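You operate a simulated robot arm through the tools that you are given. There is no shell and no other tool. Be economical: measure what you need, move in short steps, check, and stop when the job is done.

Carry out the task below with a simulated two-armed robot. There is one attempt and no reset: what you move stays moved.

## Task
Take the lid off the orange jar and lay it down on the pipe bench.

The check looks at the end state, three seconds after you hand in, the way a careful person would. Anything else that was tipped, shoved, dropped, spilled or broken makes it a failure. A push-on lid holds only when it is set on centred and level and pressed home; a screw cap is set on level and turned clockwise until tight.

## Robot
Two 7-joint arms with two-finger grippers on one trunk, on a base that drives. Base frame: it is fixed to the floor where the robot stands at the start and does not move with it; the origin is under the middle of the robot, x ahead of it, y to its left, z up; the surface under the hand at the start is at about z = 860. Readings come in mm, rad, newtons and seconds.
The left shoulder is at the start at [64, 216, 1169], the right one opposite. With the tool pointing down near the work surface each hand reaches from about 280 to 800 mm from the robot's upright axis, wherever it stands, measured 20 degrees to its own side. Payload 3.18 kg a hand.
The tool frame of a hand sits at the grasp point between the pads (the TCP): z along the fingers, y along the line on which they close. The tips reach 30 mm beyond it. The gripper opens to 144 mm. The gripper's body begins 103 mm behind the TCP.
Orientation is told as [roll, pitch, yaw] about the base's x, y, z axes, in that order, counted from this pose: with the fingers straight down and closing along the base's y, the tool's x points along the base's -x, its y along +y and its z along -z.

## Interface
- The arms move only by the tool apply_moves. It takes "left_increments", "right_increments" or both (then of equal length, played together; a hand with none holds still); each is a list of rows, each an object of numbers (a shift or turn left out is 0, a gripper value left out holds the last): "dx", "dy", "dz": the shift along the tool's x, y, z in mm; "rx", "ry", "rz": the turn, a rotation vector about the tool's x, y, z in rad; "gripper": the opening, from 0 (shut) to 1 (fully open). In form: [{"dx": .., "dy": .., "dz": .., "rx": .., "ry": .., "rz": .., "gripper": ..}, ...]. A call has 1 to 12 rows; each row shifts and turns the commanded pose from where the row before left it, along the tool's axes as they then stand. Rows are played at 5 a second. More than 50 mm and 0.15 rad between two rows, or a gripper value outside its range, and nothing of the call is played. Where a pose cannot be reached the arm comes as near as it can. A force on the tool above 40 N (or 10 N above the force at the start of the call, whichever is more), or a blocked arm, ends the call early, and 0.2 s more pass. The fingers move at their own pace and stop on an object; they squeeze with about 30 N. The grip force told is the motor's: it shows also when the fingers shut on nothing. Time passes only in rows, and 0.2 s behind the last, so rows that do not move let the fingers close. It gives the time, the measured TCP pose, the force on the tool (base axes), the opening and the grip force at its end, in the units of the frame above (readings bear some noise), with the torque about the TCP (base axes, N m) and any sound that the robot's microphone picked up, and new pictures: "views" is both (left out), scene, wrist or none (wrist: the cameras of the hands that moved).
- Cameras (640 x 400 px; columns grow to the right, rows downward): "scene" is now at [150.9, 19.5, 1367.8]; the picture's right is [0.28, -0.96, 0.00], its down [-0.50, -0.15, -0.85] and it looks along [0.82, 0.24, -0.52] (base axes); focal length 265 px, centre (320, 200). "left" rides on the left gripper at [76, -16, -143] in its tool frame; the picture's right is [0.21, 0.98, 0.00], its down [-0.84, 0.18, -0.51] and it looks along [-0.50, 0.11, 0.86] (tool axes); focal length 218 px, centre (320, 200). "right" rides on the right gripper at [76, 16, -143] in its tool frame; the picture's right is [-0.21, 0.98, 0.00], its down [-0.84, -0.18, -0.51] and it looks along [-0.50, -0.11, 0.86] (tool axes); focal length 218 px, centre (320, 200). There is no depth. A picture from a camera that has moved, and an enlarged one, comes with that camera's place and axes in the base frame and with its lens. The place of the scene camera against the robot may be out by one fixed shift of up to 12 mm in any direction.
- raise_lower(by): slides the trunk up (or, below 0, down) by that many mm; the arms and the scene camera ride with it, the base frame stays. It gives what a move gives, with no picture.
- roll_base(legs): drives the robot by 1 to 6 legs, each [ahead, left, turn to the left] in mm, mm and rad, along the robot's own axes; the way and the turn of a leg run together, so that a leg with both is an arc; at most 1500 mm and 3.142 rad a leg. The arms and the cameras ride along, it lands a little off, and it stops where it bumps. It gives what a move gives, and a new picture of the scene camera.
- head_to(pan, tilt): turns the head with the scene camera to pan (to the left, within 1.396 rad either way) and tilt (down, from -0.506 to 1.204), counted from straight ahead of the robot. It gives what a move gives, and a new picture of the scene camera.
- close_up(camera, box): a new picture of the part [left, top, right, bottom] of that camera's present view, enlarged. It takes no simulated time.
- finish_job(): hands the job in; it is judged then, once.

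Go step by step. Nothing tells you exact positions but the pictures and the camera data: compare them with the known pose of the tool, close in by small moves and look again before you grip or let go. The budget is 120 turns and 260 pictures, counting those below and the enlarged ones. Unless the task says otherwise, let go and move clear before handing in, and close with one line.

The tools are called after "Call:" as a command line: name --argument value ..., lists and objects as JSON in quotes. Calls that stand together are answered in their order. apply_moves: Moves the arms, as the interface text tells. Its arguments: {"type":"object","properties":{"left_increments":{"type":"array","items":{"type":"object","properties":{"dx":{"type":"number"},"dy":{"type":"number"},"dz":{"type":"number"},"rx":{"type":"number"},"ry":{"type":"number"},"rz":{"type":"number"},"gripper":{"type":"number"}}}},"right_increments":{"type":"array","items":{"type":"object","properties":{"dx":{"type":"number"},"dy":{"type":"number"},"dz":{"type":"number"},"rx":{"type":"number"},"ry":{"type":"number"},"rz":{"type":"number"},"gripper":{"type":"number"}}}},"views":{"type":"string","enum":["both","scene","wrist","none"]}},"required":[]} The other tools are called the same way: raise_lower (by) slides the trunk up or down; roll_base (legs) drives the base; head_to (pan, tilt) turns the head that bears the scene camera; close_up (camera, box) takes an enlarged picture of a part of a camera's view; finish_job () hands the job in.

At the start:

```text
clock: 0.0
left_tcp_pos: [393.1, 301.4, 1164.2]
left_ee_rot: [-0.002, 0.0, 0.002]
left_wrist_force: [-0.3, -0.4, 0.9]
left_moment: [0.01, 0.01, 0.03]
left_opening: 144.1
left_grasp_force: 0.0
right_tcp_pos: [341.5, -38.4, 1167.6]
right_ee_rot: [0.002, 0.001, 0.001]
right_wrist_force: [-0.3, -0.1, -1.0]
right_moment: [-0.03, -0.03, 0.01]
right_opening: 144.3
right_grasp_force: 0.1
trunk travel left (down, up): [-250.0, 119.0]
robot x, y, heading: [2.9, -0.4, -0.001]
head pan, tilt: [0.284, 0.548]
```

scene: 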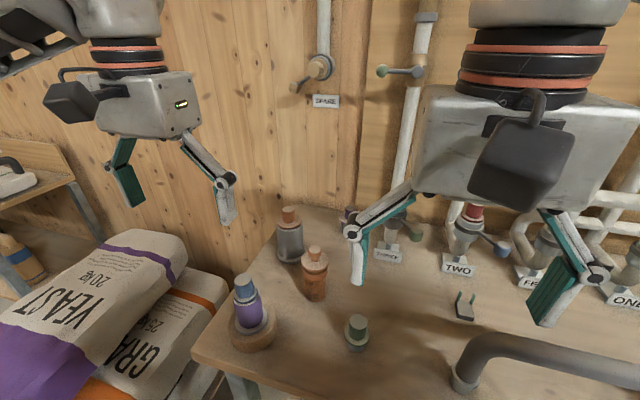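
right: 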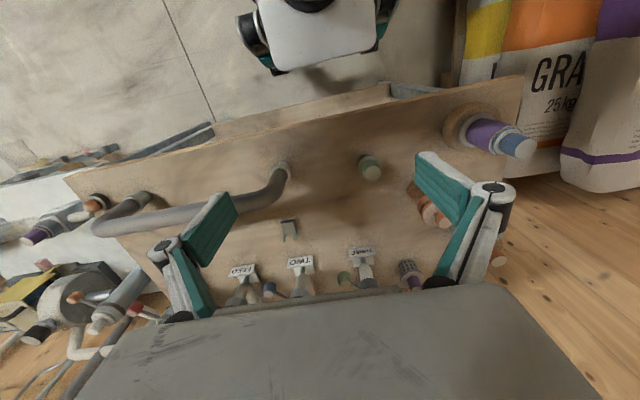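
left: 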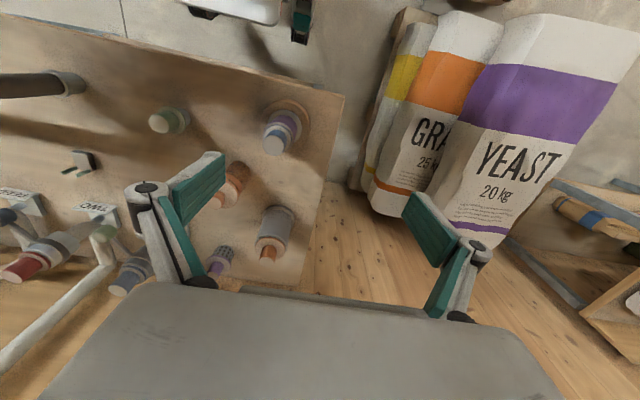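

I see a bench with several small jars; the orange-bodied jar is around (314,275) in the scene picture. I take a closer look first.

Call:
close_up --camera "scene" --box '[220, 190, 400, 360]'

Call:
close_up --camera "left" --box '[140, 80, 340, 290]'

```text
2.35 times, centred on (310, 275) of scene
camera zoom: at [150.9, 19.5, 1367.8], right [0.28, -0.96, 0.0], down [-0.5, -0.15, -0.85], along [0.82, 0.24, -0.52], focal length 624 px, centre (344, 24)
```

zoom: 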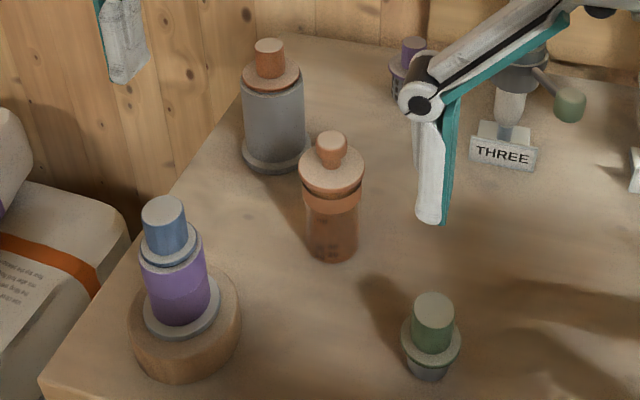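

```text
1.90 times, centred on (240, 185) of left
camera zoom: at [317.4, 285.4, 1306.7], right [-0.21, 0.98, 0.0], down [0.84, 0.18, 0.51], along [0.5, 0.11, -0.86], focal length 416 px, centre (472, 229)
```

zoom: 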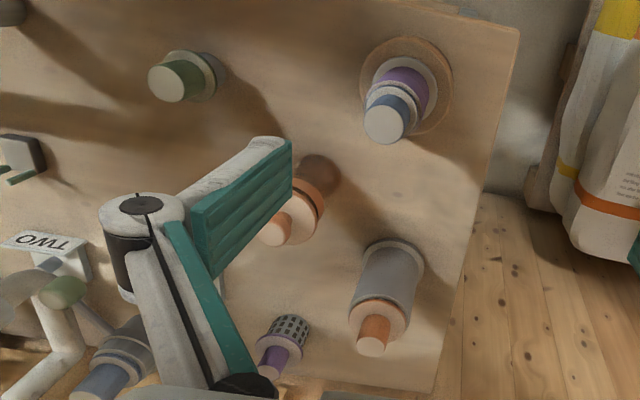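

The orange jar with its knobbed lid stands at about x 535, y 150, with the knob top around z 1000. I bring the left hand above it, staying high, and look again.

Call:
apply_moves --left_increments '[{"dx": -24, "dy": -25, "dz": 5}, {"dx": -24, "dy": -25, "dz": 5}, {"dx": -24, "dy": -25, "dz": 5}, {"dx": -24, "dy": -25, "dz": 5}, {"dx": -24, "dy": -25, "dz": 5}, {"dx": -22, "dy": -22, "dz": 5}, {}]'

```text
clock: 1.6
left_tcp_pos: [535.0, 154.7, 1135.7]
left_ee_rot: [-0.001, 0.0, 0.001]
left_wrist_force: [-0.3, 0.0, 0.6]
left_moment: [0.0, -0.01, 0.04]
left_opening: 144.1
left_grasp_force: 0.0
right_tcp_pos: [339.4, -37.2, 1167.9]
right_ee_rot: [-0.001, 0.001, 0.001]
right_wrist_force: [-0.2, -0.4, -0.7]
right_moment: [0.01, -0.02, -0.01]
right_opening: 144.0
right_grasp_force: 0.1
trunk travel left (down, up): [-250.0, 119.0]
robot x, y, heading: [0.0, 0.2, -0.002]
head pan, tilt: [0.284, 0.548]
camera scene: at [150.5, 20.1, 1367.9], right [0.28, -0.96, 0.0], down [-0.5, -0.15, -0.85], along [0.82, 0.24, -0.52], focal length 265 px, centre (320, 200)
camera left: at [460.0, 137.5, 1278.6], right [-0.21, 0.98, 0.0], down [0.84, 0.18, 0.51], along [0.5, 0.1, -0.86], focal length 218 px, centre (320, 200)
```

scene: 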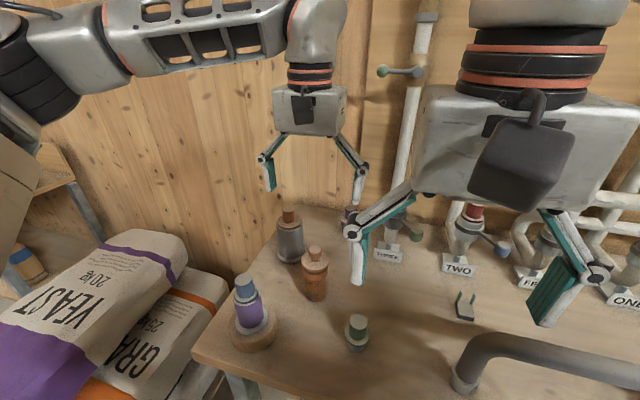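
left: 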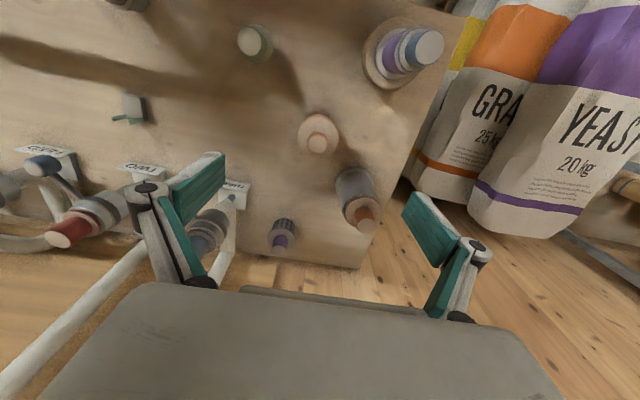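

The knob is now almost straight under the wrist camera, at about (537, 150). I zoom to measure it.

Call:
close_up --camera "left" --box '[270, 100, 370, 170]'

Call:
close_up --camera "scene" --box '[270, 230, 360, 310]'

```text
5.71 times, centred on (320, 135) of left
camera zoom: at [460.0, 137.5, 1278.6], right [-0.21, 0.98, 0.0], down [0.84, 0.18, 0.51], along [0.5, 0.1, -0.86], focal length 1247 px, centre (320, 571)
```

zoom: 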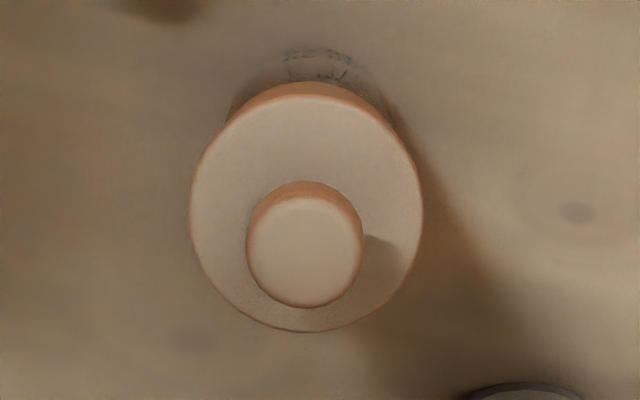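

```text
5.00 times, centred on (315, 270) of scene
camera zoom: at [150.5, 20.1, 1367.9], right [0.28, -0.96, 0.0], down [-0.5, -0.15, -0.85], along [0.82, 0.24, -0.52], focal length 1327 px, centre (345, -150)
```

zoom: 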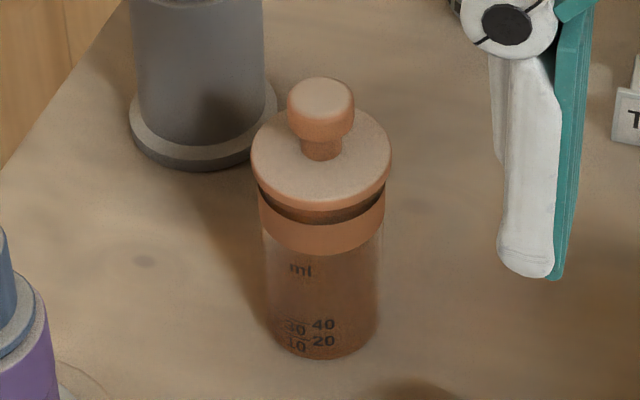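

The lid is a knobbed disc (knob about 26 mm wide) centred near (538, 150). I line up, narrow the fingers a bit and descend to just above the knob.

Call:
apply_moves --left_increments '[{"dx": -3, "dy": -4.4, "gripper": 0.45}, {"dz": 35}, {"dz": 35}, {"dz": 20}, {}]'

Call:
close_up --camera "scene" --box '[270, 210, 380, 310]'

```text
clock: 2.8
left_tcp_pos: [537.8, 149.8, 1044.5]
left_ee_rot: [-0.003, 0.001, 0.003]
left_wrist_force: [0.1, -0.2, -0.1]
left_moment: [-0.01, 0.0, -0.01]
left_opening: 64.9
left_grasp_force: 0.1
right_tcp_pos: [339.9, -37.1, 1167.9]
right_ee_rot: [0.002, 0.003, -0.001]
right_wrist_force: [0.4, -0.9, 0.7]
right_moment: [0.02, 0.01, 0.02]
right_opening: 144.0
right_grasp_force: 0.1
trunk travel left (down, up): [-250.0, 119.0]
robot x, y, heading: [0.9, 0.9, -0.002]
head pan, tilt: [0.284, 0.548]
camera scene: at [150.7, 19.4, 1367.9], right [0.28, -0.96, 0.0], down [-0.5, -0.15, -0.85], along [0.82, 0.24, -0.52], focal length 265 px, centre (320, 200)
camera left: at [462.3, 132.9, 1187.3], right [-0.21, 0.98, 0.0], down [0.84, 0.18, 0.51], along [0.5, 0.11, -0.86], focal length 218 px, centre (320, 200)
```

scene: 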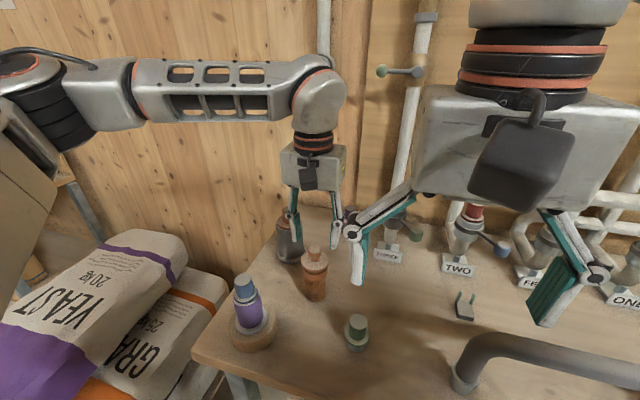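
left: 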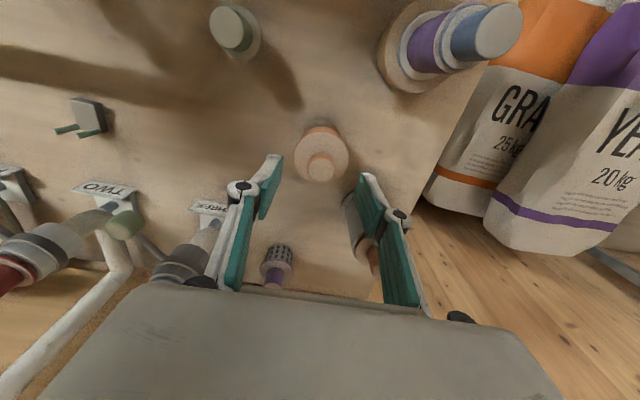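

```text
4.00 times, centred on (325, 260) of scene
camera zoom: at [150.7, 19.4, 1367.9], right [0.28, -0.96, 0.0], down [-0.5, -0.15, -0.85], along [0.82, 0.24, -0.52], focal length 1062 px, centre (300, -40)
```

zoom: 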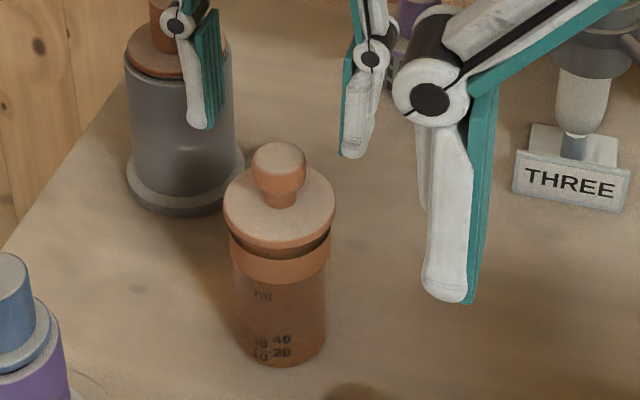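

The finger tips sit about 10 mm above the knob, judged from the scene picture. I zoom on the wrist view to pin down x and height.

Call:
close_up --camera "left" --box '[240, 100, 400, 200]'

```text
4.00 times, centred on (320, 150) of left
camera zoom: at [462.3, 132.9, 1187.3], right [-0.21, 0.98, 0.0], down [0.84, 0.18, 0.51], along [0.5, 0.11, -0.86], focal length 873 px, centre (320, 400)
```

zoom: 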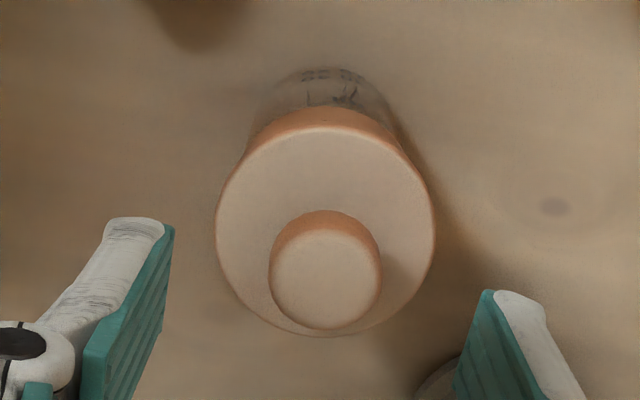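

Estimates agree on knob centre about (540, 151), top about z 1000. I go down a further 24 mm with the fingers straddling it and check from the scene camera.

Call:
apply_moves --left_increments '[{"dx": -2, "dy": 1.2}, {"dz": 12}, {"dz": 12}, {}]' --views "wrist"

Call:
close_up --camera "scene" --box '[280, 225, 350, 280]'

```text
clock: 3.8
left_tcp_pos: [541.9, 151.2, 1019.9]
left_ee_rot: [-0.003, 0.0, 0.001]
left_wrist_force: [0.0, -0.3, -0.5]
left_moment: [0.02, 0.01, 0.03]
left_opening: 64.8
left_grasp_force: 0.1
right_tcp_pos: [340.7, -37.8, 1167.9]
right_ee_rot: [0.0, 0.001, 0.001]
right_wrist_force: [-0.6, 0.0, 0.3]
right_moment: [0.05, -0.01, 0.03]
right_opening: 144.0
right_grasp_force: 0.1
trunk travel left (down, up): [-250.0, 119.0]
robot x, y, heading: [2.6, 0.0, -0.004]
head pan, tilt: [0.284, 0.548]
camera left: at [465.7, 135.3, 1162.6], right [-0.21, 0.98, 0.0], down [0.84, 0.18, 0.51], along [0.5, 0.11, -0.86], focal length 218 px, centre (320, 200)
```

left: 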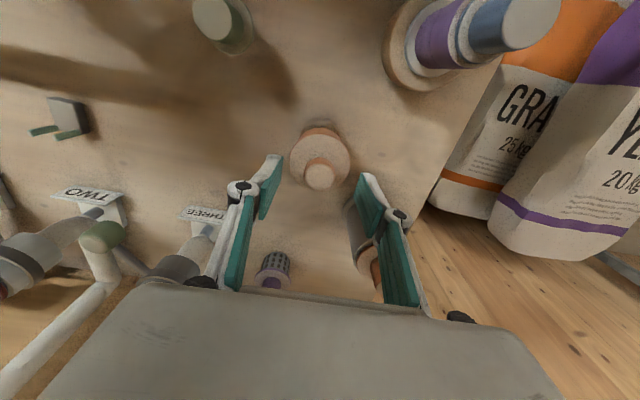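

```text
7.27 times, centred on (315, 252) of scene
camera zoom: at [150.8, 19.5, 1367.8], right [0.28, -0.96, 0.0], down [-0.5, -0.15, -0.85], along [0.82, 0.24, -0.52], focal length 1930 px, centre (356, -182)
```

zoom: 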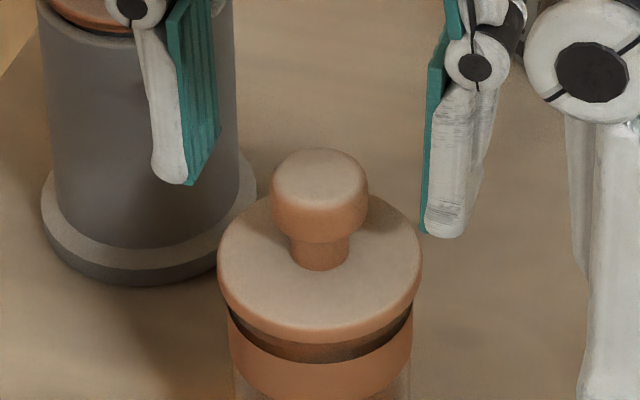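

The fingers straddle the knob evenly, with tips at about the knob's mid height. Going 10 mm lower keeps the tips just off the disc; then I close.

Call:
apply_moves --left_increments '[{"dz": 5}, {"dz": 5}, {}, {"gripper": 0.3}, {"gripper": 0.22}, {"gripper": 0.0}, {}, {}]' --views "wrist"

Call:
close_up --camera "scene" --box '[280, 225, 350, 310]'

```text
clock: 5.6
left_tcp_pos: [540.0, 151.2, 1009.7]
left_ee_rot: [-0.003, 0.0, 0.002]
left_wrist_force: [-1.1, -0.8, -0.9]
left_moment: [0.04, 0.07, 0.04]
left_opening: 26.5
left_grasp_force: 29.7
right_tcp_pos: [341.0, -37.1, 1168.1]
right_ee_rot: [0.0, 0.002, 0.0]
right_wrist_force: [-0.6, 0.3, 0.7]
right_moment: [0.0, 0.02, -0.04]
right_opening: 143.9
right_grasp_force: 0.1
trunk travel left (down, up): [-250.0, 119.0]
robot x, y, heading: [-0.8, 0.3, 0.003]
head pan, tilt: [0.284, 0.548]
camera left: at [465.4, 135.1, 1152.3], right [-0.21, 0.98, 0.0], down [0.84, 0.18, 0.51], along [0.5, 0.11, -0.86], focal length 218 px, centre (320, 200)
```

left: 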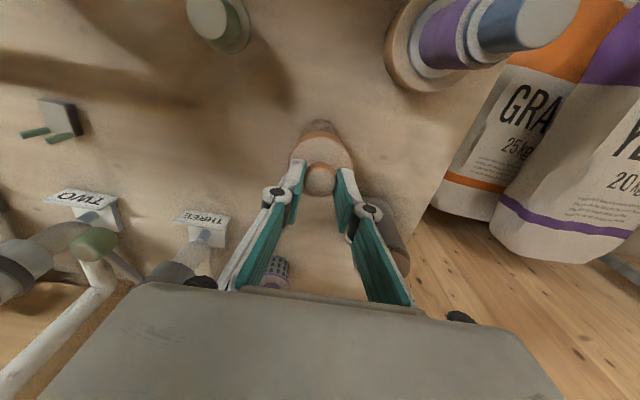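

```text
4.71 times, centred on (315, 268) of scene
camera zoom: at [151.0, 19.5, 1367.8], right [0.28, -0.96, 0.0], down [-0.5, -0.15, -0.85], along [0.82, 0.24, -0.52], focal length 1249 px, centre (344, -118)
```

zoom: 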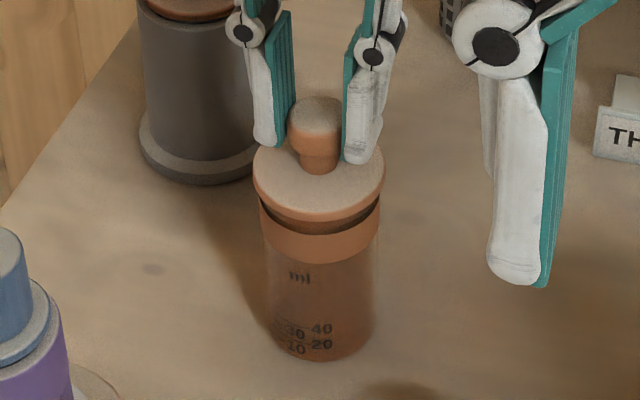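

The fingers hold the knob at 26.5 mm with 30 N. I pull up just 3 mm in tiny steps and watch the force and whether the jar comes along.

Call:
apply_moves --left_increments '[{"dz": -1}, {"dz": -1}, {"dz": -1}, {}]' --views "none"

Call:
close_up --camera "scene" --box '[280, 225, 350, 310]'

```text
clock: 6.6
left_tcp_pos: [539.9, 151.1, 1013.2]
left_ee_rot: [-0.002, 0.002, 0.003]
left_wrist_force: [0.5, 0.3, -2.0]
left_moment: [0.01, 0.0, 0.01]
left_opening: 26.5
left_grasp_force: 29.3
right_tcp_pos: [340.5, -37.6, 1167.6]
right_ee_rot: [0.0, 0.0, 0.001]
right_wrist_force: [-0.6, 1.2, -0.5]
right_moment: [-0.01, 0.0, 0.0]
right_opening: 143.7
right_grasp_force: 0.0
trunk travel left (down, up): [-250.0, 119.0]
robot x, y, heading: [2.6, -3.0, -0.001]
head pan, tilt: [0.284, 0.548]
```

```text
4.71 times, centred on (315, 268) of scene
camera zoom: at [151.1, 19.5, 1367.7], right [0.28, -0.96, 0.0], down [-0.5, -0.15, -0.85], along [0.82, 0.24, -0.52], focal length 1249 px, centre (344, -118)
```

zoom: 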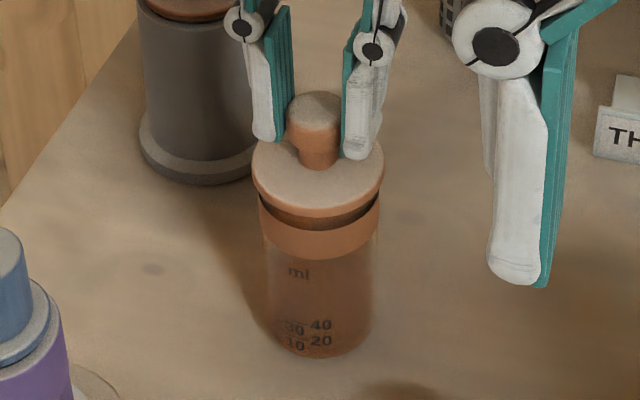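

The jar markings seem to have risen with the lid, so the lid holds tight. I lower it back and compare.

Call:
apply_moves --left_increments '[{"dz": 1}, {"dz": 1}, {"dz": 1}, {}]' --views "none"

Call:
close_up --camera "scene" --box '[280, 225, 350, 310]'

```text
clock: 7.6
left_tcp_pos: [540.1, 151.7, 1009.4]
left_ee_rot: [-0.002, 0.0, 0.002]
left_wrist_force: [0.9, 0.3, -1.9]
left_moment: [0.0, 0.02, -0.03]
left_opening: 26.6
left_grasp_force: 30.3
right_tcp_pos: [339.4, -37.5, 1167.4]
right_ee_rot: [0.0, 0.001, 0.0]
right_wrist_force: [0.3, -0.3, -0.6]
right_moment: [-0.01, -0.03, -0.02]
right_opening: 143.9
right_grasp_force: 0.1
trunk travel left (down, up): [-250.0, 119.0]
robot x, y, heading: [1.8, 2.4, 0.001]
head pan, tilt: [0.284, 0.548]
```

```text
4.71 times, centred on (315, 268) of scene
camera zoom: at [151.1, 19.5, 1367.8], right [0.28, -0.96, 0.0], down [-0.5, -0.15, -0.85], along [0.82, 0.24, -0.52], focal length 1249 px, centre (344, -118)
```

zoom: 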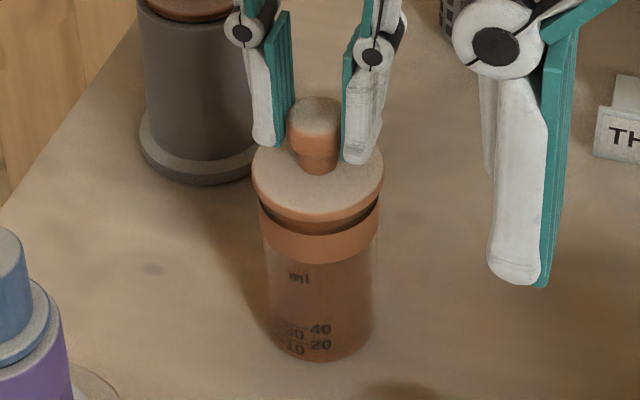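

The jar does rise with the lid, so I need the right hand to hold the body. I keep the left grip and bring the right hand in tilted 45° from the front right; first forward, lower and turn, clear of the jars.

Call:
apply_moves --right_increments '[{"dx": -14, "dy": 6, "dz": 29}, {"dx": -13, "dy": 6, "dz": 29}, {"dx": -13, "dy": 6, "dz": 29}, {"rz": -0.145}, {"rz": -0.145}, {"rz": -0.145}, {"ry": -0.131}, {"ry": -0.131}, {"ry": -0.131}, {"ry": -0.131}, {"ry": -0.131}, {"ry": -0.131, "gripper": 0.6}]'

```text
clock: 10.2
left_tcp_pos: [539.6, 151.2, 1009.4]
left_ee_rot: [-0.001, 0.0, 0.003]
left_wrist_force: [-1.4, 0.1, -3.4]
left_moment: [-0.06, 0.01, 0.01]
left_opening: 26.4
left_grasp_force: 29.9
right_tcp_pos: [388.8, -9.4, 1085.5]
right_ee_rot: [-0.001, -0.783, 0.436]
right_wrist_force: [-0.4, 0.6, 0.2]
right_moment: [-0.03, 0.0, -0.01]
right_opening: 86.5
right_grasp_force: 0.0
right hand out of reach, approached as far as the arm can: row 12
trunk travel left (down, up): [-250.0, 119.0]
robot x, y, heading: [1.4, -0.9, -0.001]
head pan, tilt: [0.284, 0.548]
camera scene: at [151.2, 20.5, 1367.7], right [0.28, -0.96, 0.0], down [-0.5, -0.15, -0.85], along [0.82, 0.24, -0.52], focal length 265 px, centre (320, 200)
camera right: at [241.0, -59.9, 1131.3], right [-0.28, 0.95, 0.15], down [0.29, -0.06, 0.95], along [0.92, 0.31, -0.26], focal length 218 px, centre (320, 200)
```

scene: 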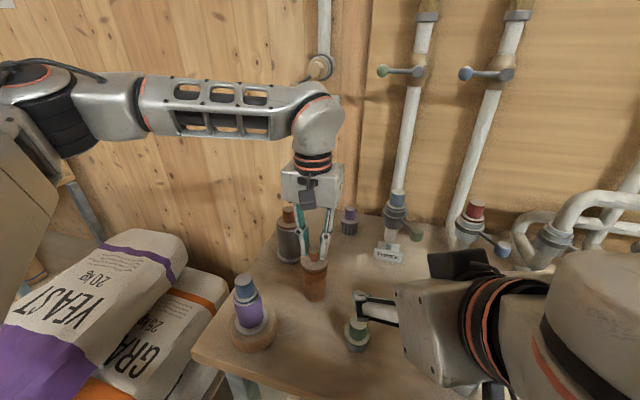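
right: 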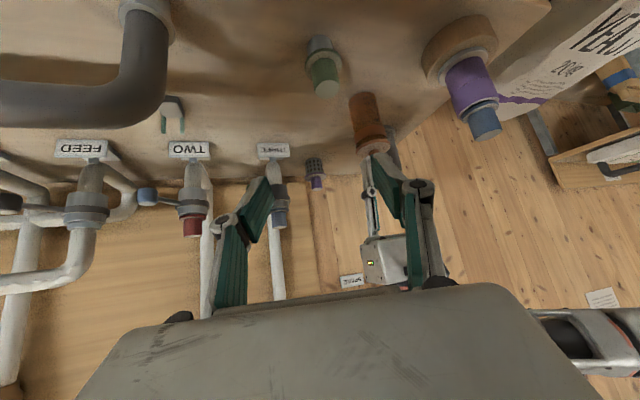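

The right hand is turned as wanted and clear of everything. I slide it sideways onto the approach line towards the jar body, stopping well short.

Call:
apply_moves --right_increments '[{"dx": -4, "dy": 20, "dz": 10}, {"dx": -4, "dy": 20, "dz": 15}, {"dx": -4, "dy": 20, "dz": 15}, {"dx": -5, "dy": 21, "dz": 20}, {}]'

```text
clock: 11.4
left_tcp_pos: [539.2, 151.4, 1009.8]
left_ee_rot: [-0.002, 0.0, 0.001]
left_wrist_force: [-0.4, 0.3, -1.2]
left_moment: [-0.02, 0.04, 0.01]
left_opening: 26.4
left_grasp_force: 29.7
right_tcp_pos: [404.3, 87.8, 1055.3]
right_ee_rot: [0.002, -0.785, 0.432]
right_wrist_force: [0.6, -0.1, -0.1]
right_moment: [0.02, -0.03, 0.04]
right_opening: 86.2
right_grasp_force: 0.1
trunk travel left (down, up): [-250.0, 119.0]
robot x, y, heading: [2.6, -0.5, 0.005]
head pan, tilt: [0.284, 0.548]
camera scene: at [150.9, 18.9, 1367.8], right [0.28, -0.96, 0.0], down [-0.5, -0.15, -0.85], along [0.82, 0.24, -0.52], focal length 265 px, centre (320, 200)
camera right: at [257.1, 36.0, 1101.2], right [-0.28, 0.95, 0.15], down [0.29, -0.06, 0.95], along [0.92, 0.31, -0.26], focal length 218 px, centre (320, 200)
```

scene: 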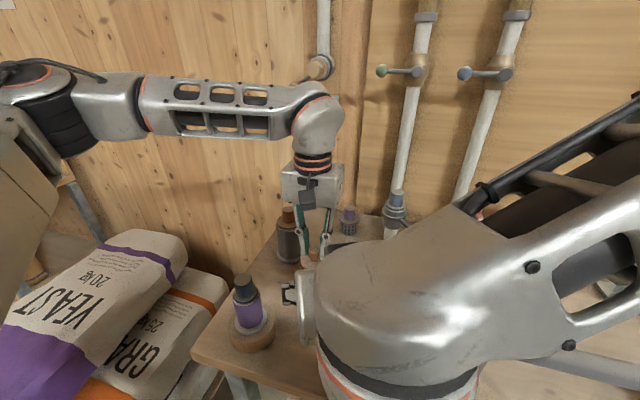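
right: 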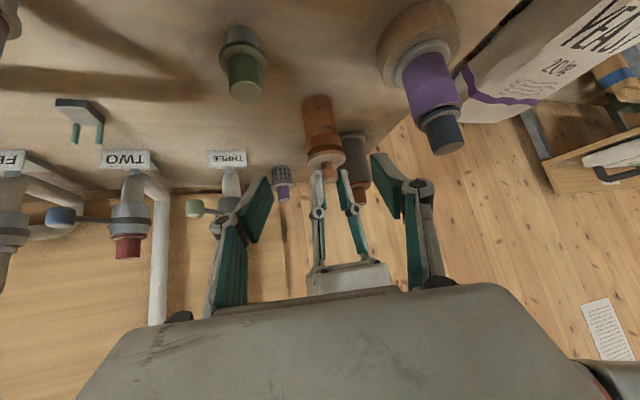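

The hand is right on the approach line, 212 mm from the jar body. I advance 120 mm and check.

Call:
apply_moves --right_increments '[{"dz": 30}, {"dz": 30}, {"dz": 30}, {"dz": 30}, {}]'

Call:
close_up --camera "right" --box '[200, 20, 460, 220]'

```text
clock: 12.6
left_tcp_pos: [539.2, 151.0, 1009.8]
left_ee_rot: [-0.001, 0.001, 0.002]
left_wrist_force: [-0.4, -0.4, -3.0]
left_moment: [-0.03, 0.0, 0.0]
left_opening: 26.4
left_grasp_force: 30.4
right_tcp_pos: [483.3, 122.1, 971.7]
right_ee_rot: [0.009, -0.788, 0.425]
right_wrist_force: [-0.3, -0.6, -0.9]
right_moment: [-0.01, 0.01, 0.01]
right_opening: 86.4
right_grasp_force: 0.0
trunk travel left (down, up): [-250.0, 119.0]
robot x, y, heading: [1.1, -2.0, 0.007]
head pan, tilt: [0.284, 0.548]
camera scene: at [150.8, 19.5, 1367.8], right [0.28, -0.96, 0.0], down [-0.5, -0.15, -0.85], along [0.82, 0.24, -0.52], focal length 265 px, centre (320, 200)
camera right: at [336.1, 71.5, 1017.3], right [-0.28, 0.95, 0.15], down [0.29, -0.07, 0.95], along [0.92, 0.31, -0.26], focal length 218 px, centre (320, 200)
```

scene: 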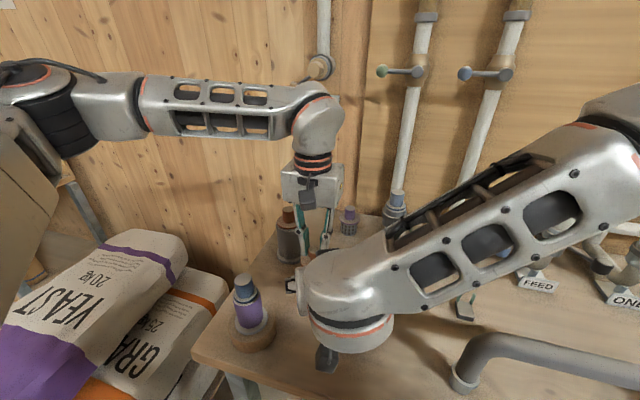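
right: 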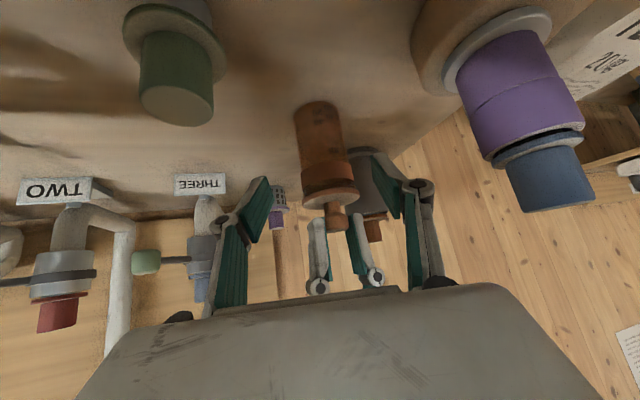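

```text
2.00 times, centred on (330, 120) of right
camera zoom: at [336.1, 71.5, 1017.3], right [-0.28, 0.95, 0.15], down [0.29, -0.07, 0.95], along [0.92, 0.31, -0.26], focal length 436 px, centre (300, 360)
```

zoom: 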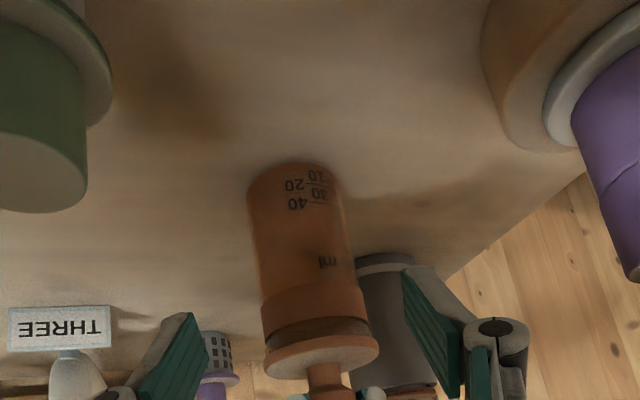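

The jar body sits centred between the right fingers, about 92 mm ahead. I advance 60 mm more with a small sideways correction.

Call:
apply_moves --right_increments '[{"dz": 20, "dy": 2}, {"dz": 20, "dy": 1, "dx": 1}, {"dz": 20, "dx": 1}, {}]' --views "wrist"

```text
clock: 13.6
left_tcp_pos: [538.8, 151.0, 1010.4]
left_ee_rot: [-0.001, 0.0, 0.001]
left_wrist_force: [0.6, -0.6, 3.1]
left_moment: [-0.08, -0.04, -0.01]
left_opening: 26.8
left_grasp_force: 30.7
right_tcp_pos: [529.1, 128.8, 924.6]
right_ee_rot: [0.017, -0.779, 0.386]
right_wrist_force: [0.0, 0.5, -1.0]
right_moment: [0.01, -0.01, -0.01]
right_opening: 86.3
right_grasp_force: 0.0
trunk travel left (down, up): [-250.0, 119.0]
robot x, y, heading: [-0.6, -5.2, 0.001]
head pan, tilt: [0.284, 0.548]
camera right: at [380.9, 82.5, 971.7], right [-0.24, 0.96, 0.16], down [0.3, -0.08, 0.95], along [0.92, 0.28, -0.27], focal length 218 px, centre (320, 200)
```

right: 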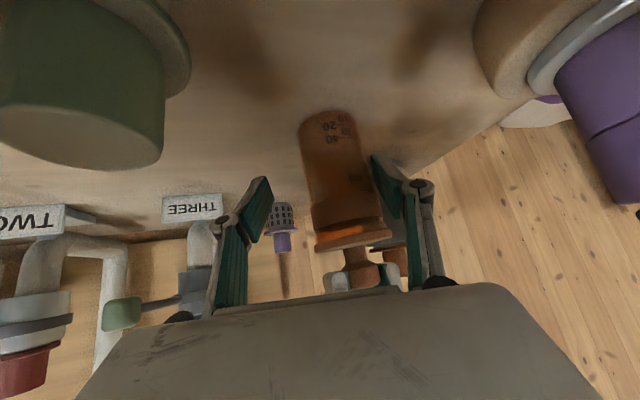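

The right hand landed about 12 mm short sideways and turned a little, so something may be limiting it. I look at the scene before going on.

Call:
head_to --pan 0.284 --tilt 0.7

Call:
close_up --camera "left" --box '[0, 0, 640, 400]'

```text
clock: 14.3
left_tcp_pos: [539.1, 150.2, 1011.6]
left_ee_rot: [-0.002, -0.002, 0.001]
left_wrist_force: [2.3, -1.7, 7.9]
left_moment: [-0.13, -0.04, 0.04]
left_opening: 26.7
left_grasp_force: 30.3
right_tcp_pos: [528.5, 129.0, 923.9]
right_ee_rot: [0.017, -0.777, 0.388]
right_wrist_force: [-0.2, 0.0, 0.6]
right_moment: [-0.03, 0.0, -0.02]
right_opening: 86.2
right_grasp_force: 0.1
trunk travel left (down, up): [-250.0, 119.0]
robot x, y, heading: [1.6, -2.1, -0.002]
head pan, tilt: [0.284, 0.7]
camera scene: at [145.7, 17.8, 1354.7], right [0.28, -0.96, 0.0], down [-0.62, -0.18, -0.77], along [0.73, 0.21, -0.64], focal length 265 px, centre (320, 200)
```

scene: 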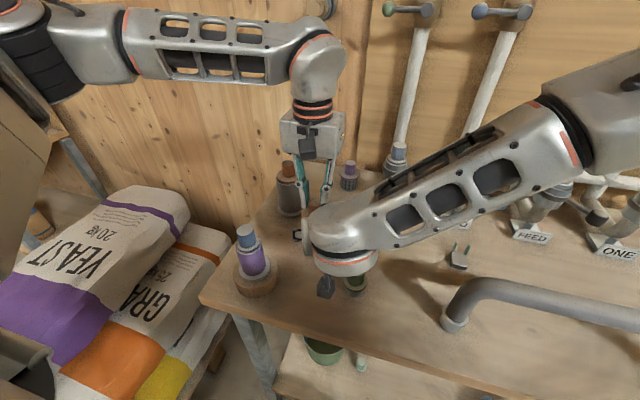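

```text
1.00 times, centred on (320, 200) of left (not enlarged: the box is as wide or as high as the picture)
camera zoom: at [464.3, 134.9, 1153.5], right [-0.21, 0.98, 0.0], down [0.84, 0.18, 0.51], along [0.5, 0.1, -0.86], focal length 218 px, centre (320, 200)
```

zoom: 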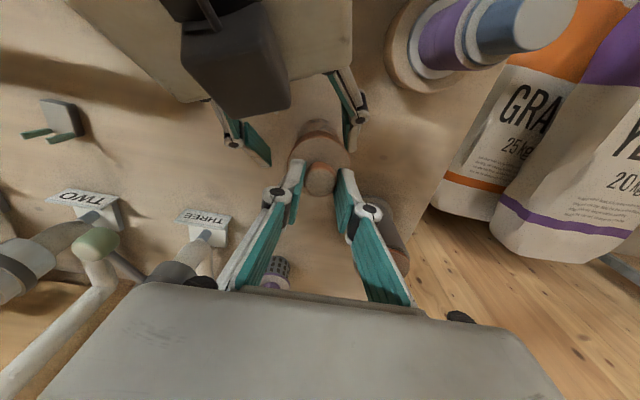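

Left-hand force is rising, so the two hands are probably touching somewhere. I back the right hand off along its approach and look closer.

Call:
apply_moves --right_increments '[{"dz": -20}, {"dz": -20}, {"dz": -20}, {}]' --views "scene"

Call:
close_up --camera "scene" --box '[240, 90, 420, 310]'

Call:
close_up --camera "left" --box '[100, 0, 420, 200]'

```text
clock: 15.1
left_tcp_pos: [540.9, 151.5, 1010.2]
left_ee_rot: [-0.002, 0.0, 0.0]
left_wrist_force: [-0.6, 0.5, 3.5]
left_moment: [0.1, 0.09, 0.03]
left_opening: 26.7
left_grasp_force: 30.2
right_tcp_pos: [528.1, 25.5, 905.5]
right_ee_rot: [-0.206, -0.716, 0.44]
right_wrist_force: [0.6, 0.4, -0.1]
right_moment: [0.02, 0.04, 0.01]
right_opening: 86.5
right_grasp_force: 0.1
trunk travel left (down, up): [-250.0, 119.0]
robot x, y, heading: [0.4, 2.2, 0.005]
head pan, tilt: [0.284, 0.7]
heard: snap
stopped in row 4 (right hand): the arm was blocked; the commanded pose is now the measured one
camera scene: at [146.6, 18.0, 1354.3], right [0.28, -0.96, 0.0], down [-0.62, -0.18, -0.76], along [0.73, 0.21, -0.64], focal length 265 px, centre (320, 200)
```

scene: 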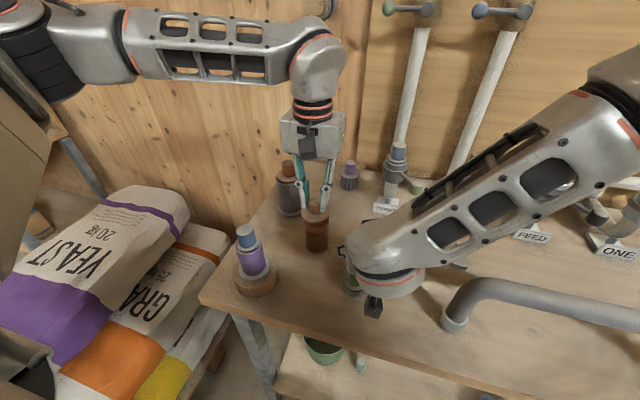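

```text
1.82 times, centred on (330, 200) of scene
camera zoom: at [146.6, 18.0, 1354.3], right [0.28, -0.96, 0.0], down [-0.62, -0.18, -0.76], along [0.73, 0.21, -0.64], focal length 483 px, centre (302, 200)
```

zoom: 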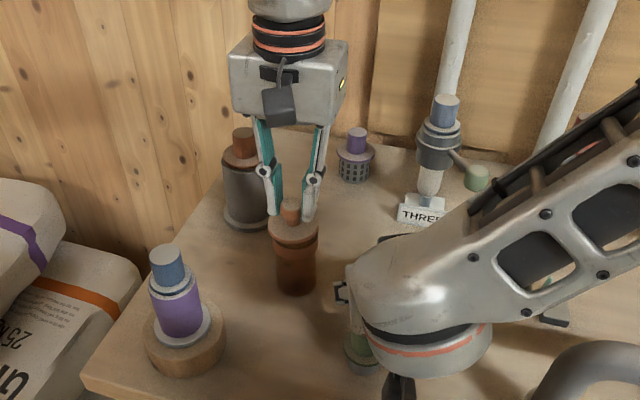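

```text
2.00 times, centred on (260, 100) of left
camera zoom: at [464.8, 134.8, 1153.1], right [-0.21, 0.98, 0.0], down [0.84, 0.18, 0.51], along [0.5, 0.1, -0.86], focal length 436 px, centre (440, 400)
```

zoom: 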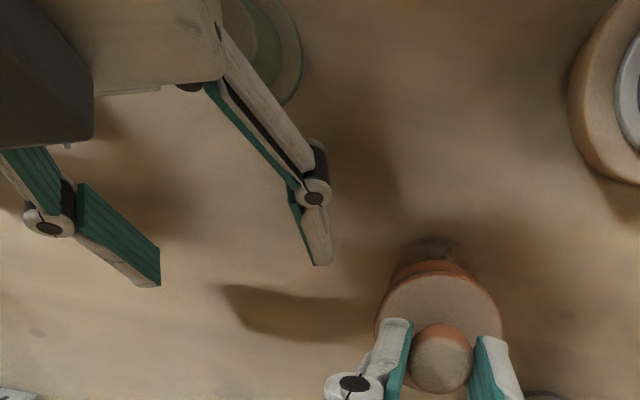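

The right arm slipped sideways about 100 mm with a snap; the jar still stands. Before moving I check what the right hand is near.

Call:
close_up --camera "right" --box '[0, 0, 640, 400]'

Call:
close_up --camera "scene" --box '[280, 180, 460, 330]'

Call:
close_up --camera "left" --box '[0, 0, 640, 400]'

```text
1.00 times, centred on (320, 200) of right (not enlarged: the box is as wide or as high as the picture)
camera zoom: at [376.3, 4.6, 957.9], right [-0.15, 0.99, -0.02], down [0.29, 0.06, 0.96], along [0.95, 0.13, -0.29], focal length 218 px, centre (320, 200)
```

zoom: 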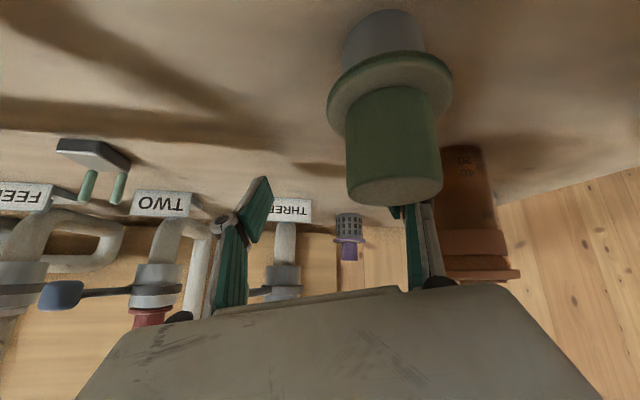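

```text
2.67 times, centred on (370, 255) of scene
camera zoom: at [146.6, 18.0, 1354.3], right [0.28, -0.96, 0.0], down [-0.62, -0.18, -0.76], along [0.73, 0.21, -0.64], focal length 708 px, centre (187, 53)
```

zoom: 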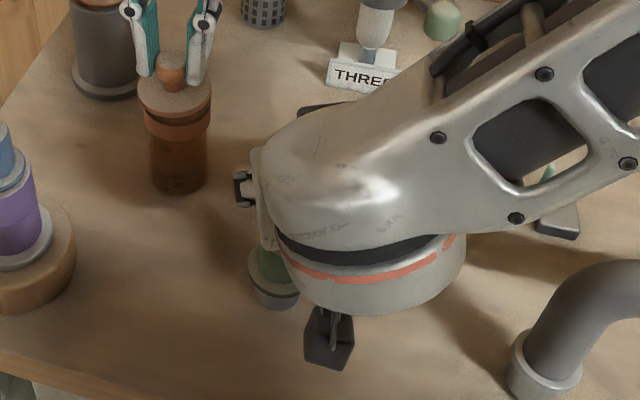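

```text
1.00 times, centred on (320, 200) of left (not enlarged: the box is as wide or as high as the picture)
camera zoom: at [464.8, 134.8, 1153.1], right [-0.21, 0.98, 0.0], down [0.84, 0.18, 0.51], along [0.5, 0.1, -0.86], focal length 218 px, centre (320, 200)
```

zoom: 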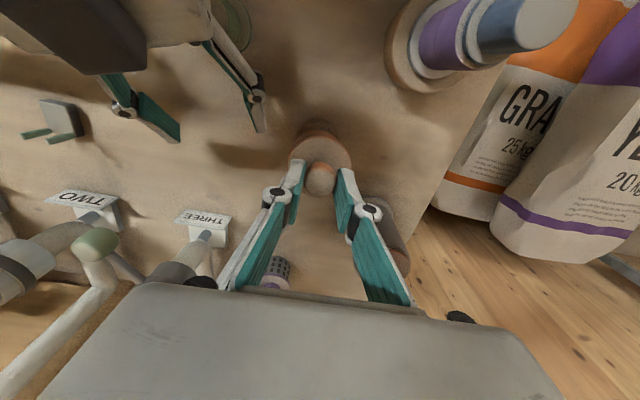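

The green jar is upright and about 50 mm below the right gripper. I take the right hand up and to the right, clear of everything.

Call:
apply_moves --right_increments '[{"dx": -8.4, "dy": -27.6, "dz": -20.5}, {"dx": -8.4, "dy": -27.6, "dz": -20.5}, {"dx": -8.4, "dy": -27.6, "dz": -20.5}, {"dx": -8.4, "dy": -27.6, "dz": -20.5}, {"dx": -8.4, "dy": -27.6, "dz": -20.5}, {}]' --views "scene"

Call:
close_up --camera "scene" --box '[270, 140, 390, 310]'

```text
clock: 16.5
left_tcp_pos: [539.3, 150.8, 1009.5]
left_ee_rot: [-0.002, -0.001, 0.003]
left_wrist_force: [-0.3, 0.6, -0.2]
left_moment: [0.03, -0.01, 0.02]
left_opening: 26.6
left_grasp_force: 30.0
right_tcp_pos: [529.1, -94.8, 1030.4]
right_ee_rot: [-0.212, -0.717, 0.451]
right_wrist_force: [-0.6, 0.1, 0.0]
right_moment: [0.0, 0.01, -0.04]
right_opening: 86.2
right_grasp_force: 0.0
trunk travel left (down, up): [-250.0, 119.0]
robot x, y, heading: [-2.2, -0.6, -0.0]
head pan, tilt: [0.284, 0.7]
camera scene: at [146.2, 18.6, 1354.5], right [0.28, -0.96, 0.0], down [-0.62, -0.18, -0.76], along [0.73, 0.21, -0.64], focal length 265 px, centre (320, 200)
```

scene: 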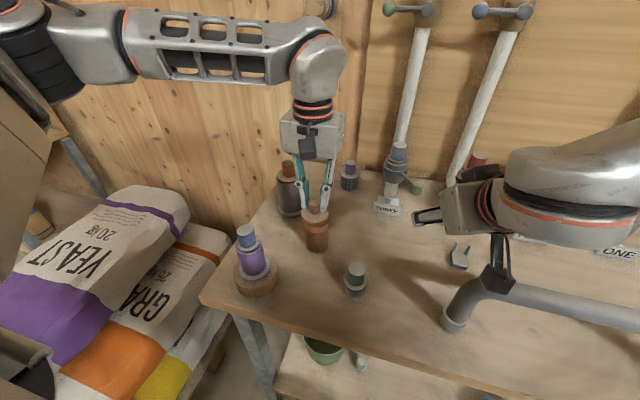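

```text
2.35 times, centred on (330, 225) of scene
camera zoom: at [146.2, 18.6, 1354.5], right [0.28, -0.96, 0.0], down [-0.62, -0.18, -0.76], along [0.73, 0.21, -0.64], focal length 624 px, centre (296, 141)
```

zoom: 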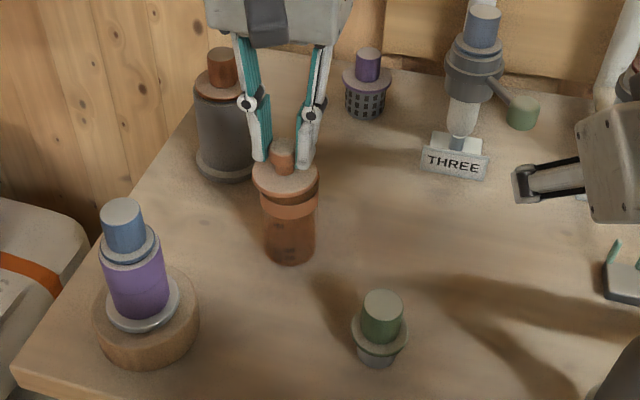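

All jars still stand, and the right hand is clear. In case that snap was the lid coming loose, I lift the left hand 4 mm and compare.

Call:
apply_moves --left_increments '[{"dz": -1}, {"dz": -1}, {"dz": -1}, {"dz": -1}, {}]' --views "none"

Call:
close_up --camera "scene" --box '[270, 140, 390, 310]'

```text
clock: 17.7
left_tcp_pos: [541.7, 152.2, 1014.1]
left_ee_rot: [-0.003, 0.0, 0.002]
left_wrist_force: [0.1, 0.0, 0.2]
left_moment: [0.0, -0.03, -0.01]
left_opening: 26.4
left_grasp_force: 29.8
right_tcp_pos: [528.8, -96.0, 1031.1]
right_ee_rot: [-0.212, -0.718, 0.449]
right_wrist_force: [-1.2, -0.4, -0.1]
right_moment: [0.0, 0.03, -0.02]
right_opening: 86.4
right_grasp_force: 0.1
trunk travel left (down, up): [-250.0, 119.0]
robot x, y, heading: [-3.6, -0.2, 0.003]
head pan, tilt: [0.284, 0.7]
```

```text
2.35 times, centred on (330, 225) of scene
camera zoom: at [146.3, 18.1, 1354.5], right [0.28, -0.96, 0.0], down [-0.62, -0.18, -0.76], along [0.73, 0.21, -0.64], focal length 624 px, centre (296, 141)
```

zoom: 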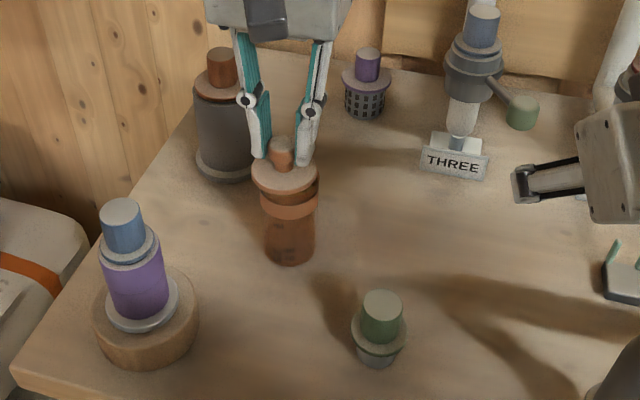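

The gap under the lid has grown and the jar stayed put, with almost no force: the snap was the lid releasing. I lift slowly further.

Call:
apply_moves --left_increments '[{"dz": -2}, {"dz": -2}, {"dz": -3}, {"dz": -3}, {}]' --views "none"

Call:
close_up --camera "scene" --box '[270, 160, 370, 270]'

```text
clock: 18.9
left_tcp_pos: [539.8, 151.7, 1024.0]
left_ee_rot: [-0.002, 0.0, 0.002]
left_wrist_force: [-0.2, 0.9, -1.0]
left_moment: [-0.02, 0.0, -0.01]
left_opening: 26.4
left_grasp_force: 30.0
right_tcp_pos: [528.7, -95.7, 1032.3]
right_ee_rot: [-0.21, -0.718, 0.451]
right_wrist_force: [-0.2, 0.3, 1.2]
right_moment: [-0.02, 0.01, -0.03]
right_opening: 86.4
right_grasp_force: 0.1
trunk travel left (down, up): [-250.0, 119.0]
robot x, y, heading: [2.0, -1.6, -0.004]
head pan, tilt: [0.284, 0.7]
```

```text
3.64 times, centred on (320, 215) of scene
camera zoom: at [146.3, 18.1, 1354.5], right [0.28, -0.96, 0.0], down [-0.62, -0.18, -0.76], along [0.73, 0.21, -0.64], focal length 965 px, centre (320, 146)
```

zoom: 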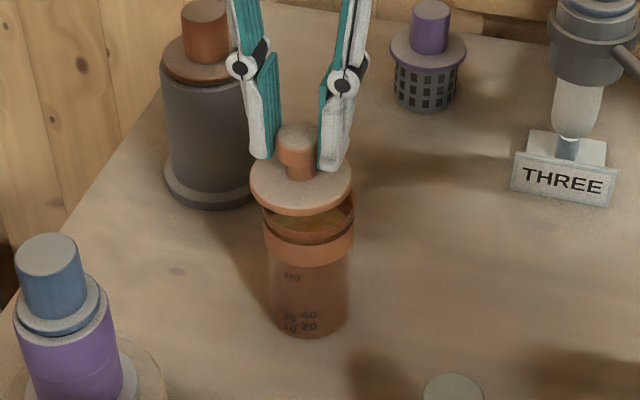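

The lid is off and the open jar rim shows. I lift straight up 50 mm more.

Call:
apply_moves --left_increments '[{"dz": -5}, {"dz": -10}, {"dz": -15}, {"dz": -20}, {"dz": -20}, {}]' --views "both"

Call:
close_up --camera "scene" --box '[230, 110, 440, 330]'

```text
clock: 20.3
left_tcp_pos: [540.5, 153.2, 1094.1]
left_ee_rot: [-0.003, 0.003, 0.001]
left_wrist_force: [-0.1, 0.2, -0.3]
left_moment: [0.01, 0.01, 0.02]
left_opening: 26.4
left_grasp_force: 30.0
right_tcp_pos: [528.7, -95.1, 1030.8]
right_ee_rot: [-0.21, -0.717, 0.45]
right_wrist_force: [-0.6, 0.3, -0.3]
right_moment: [-0.01, 0.04, 0.02]
right_opening: 86.5
right_grasp_force: 0.0
trunk travel left (down, up): [-250.0, 119.0]
robot x, y, heading: [-0.2, -3.5, 0.0]
head pan, tilt: [0.284, 0.7]
camera scene: at [146.5, 18.2, 1354.4], right [0.28, -0.96, 0.0], down [-0.62, -0.18, -0.76], along [0.73, 0.21, -0.64], focal length 265 px, centre (320, 200)
camera left: at [464.8, 136.9, 1236.6], right [-0.21, 0.98, 0.0], down [0.84, 0.18, 0.51], along [0.5, 0.11, -0.86], focal length 218 px, centre (320, 200)
```

scene: 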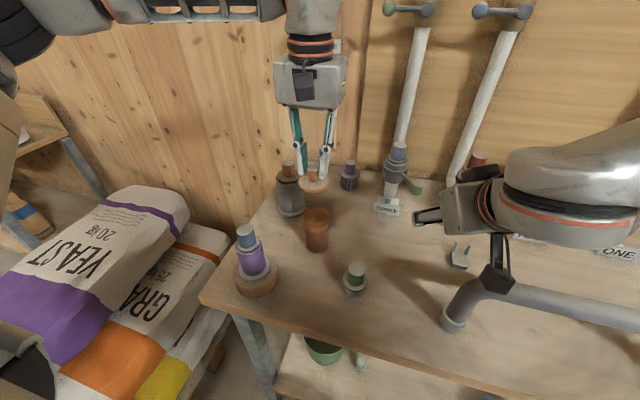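
left: 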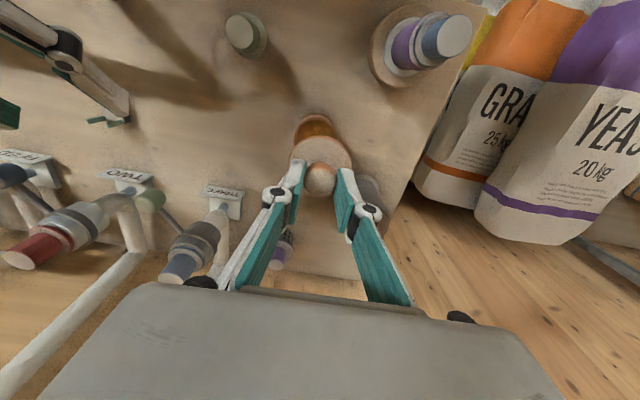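

```text
1.82 times, centred on (335, 220) of scene
camera zoom: at [146.5, 18.2, 1354.4], right [0.28, -0.96, 0.0], down [-0.62, -0.18, -0.76], along [0.73, 0.21, -0.64], focal length 483 px, centre (293, 164)
```

zoom: 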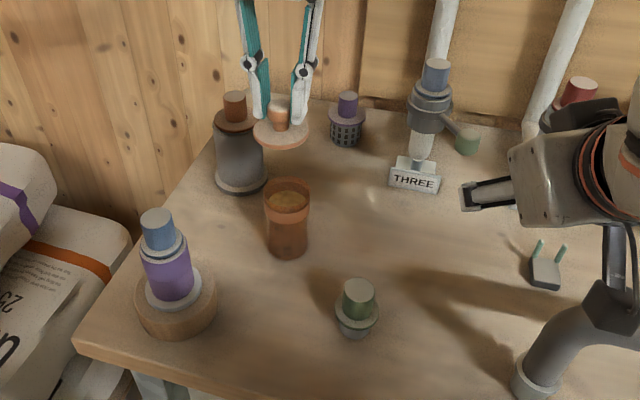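

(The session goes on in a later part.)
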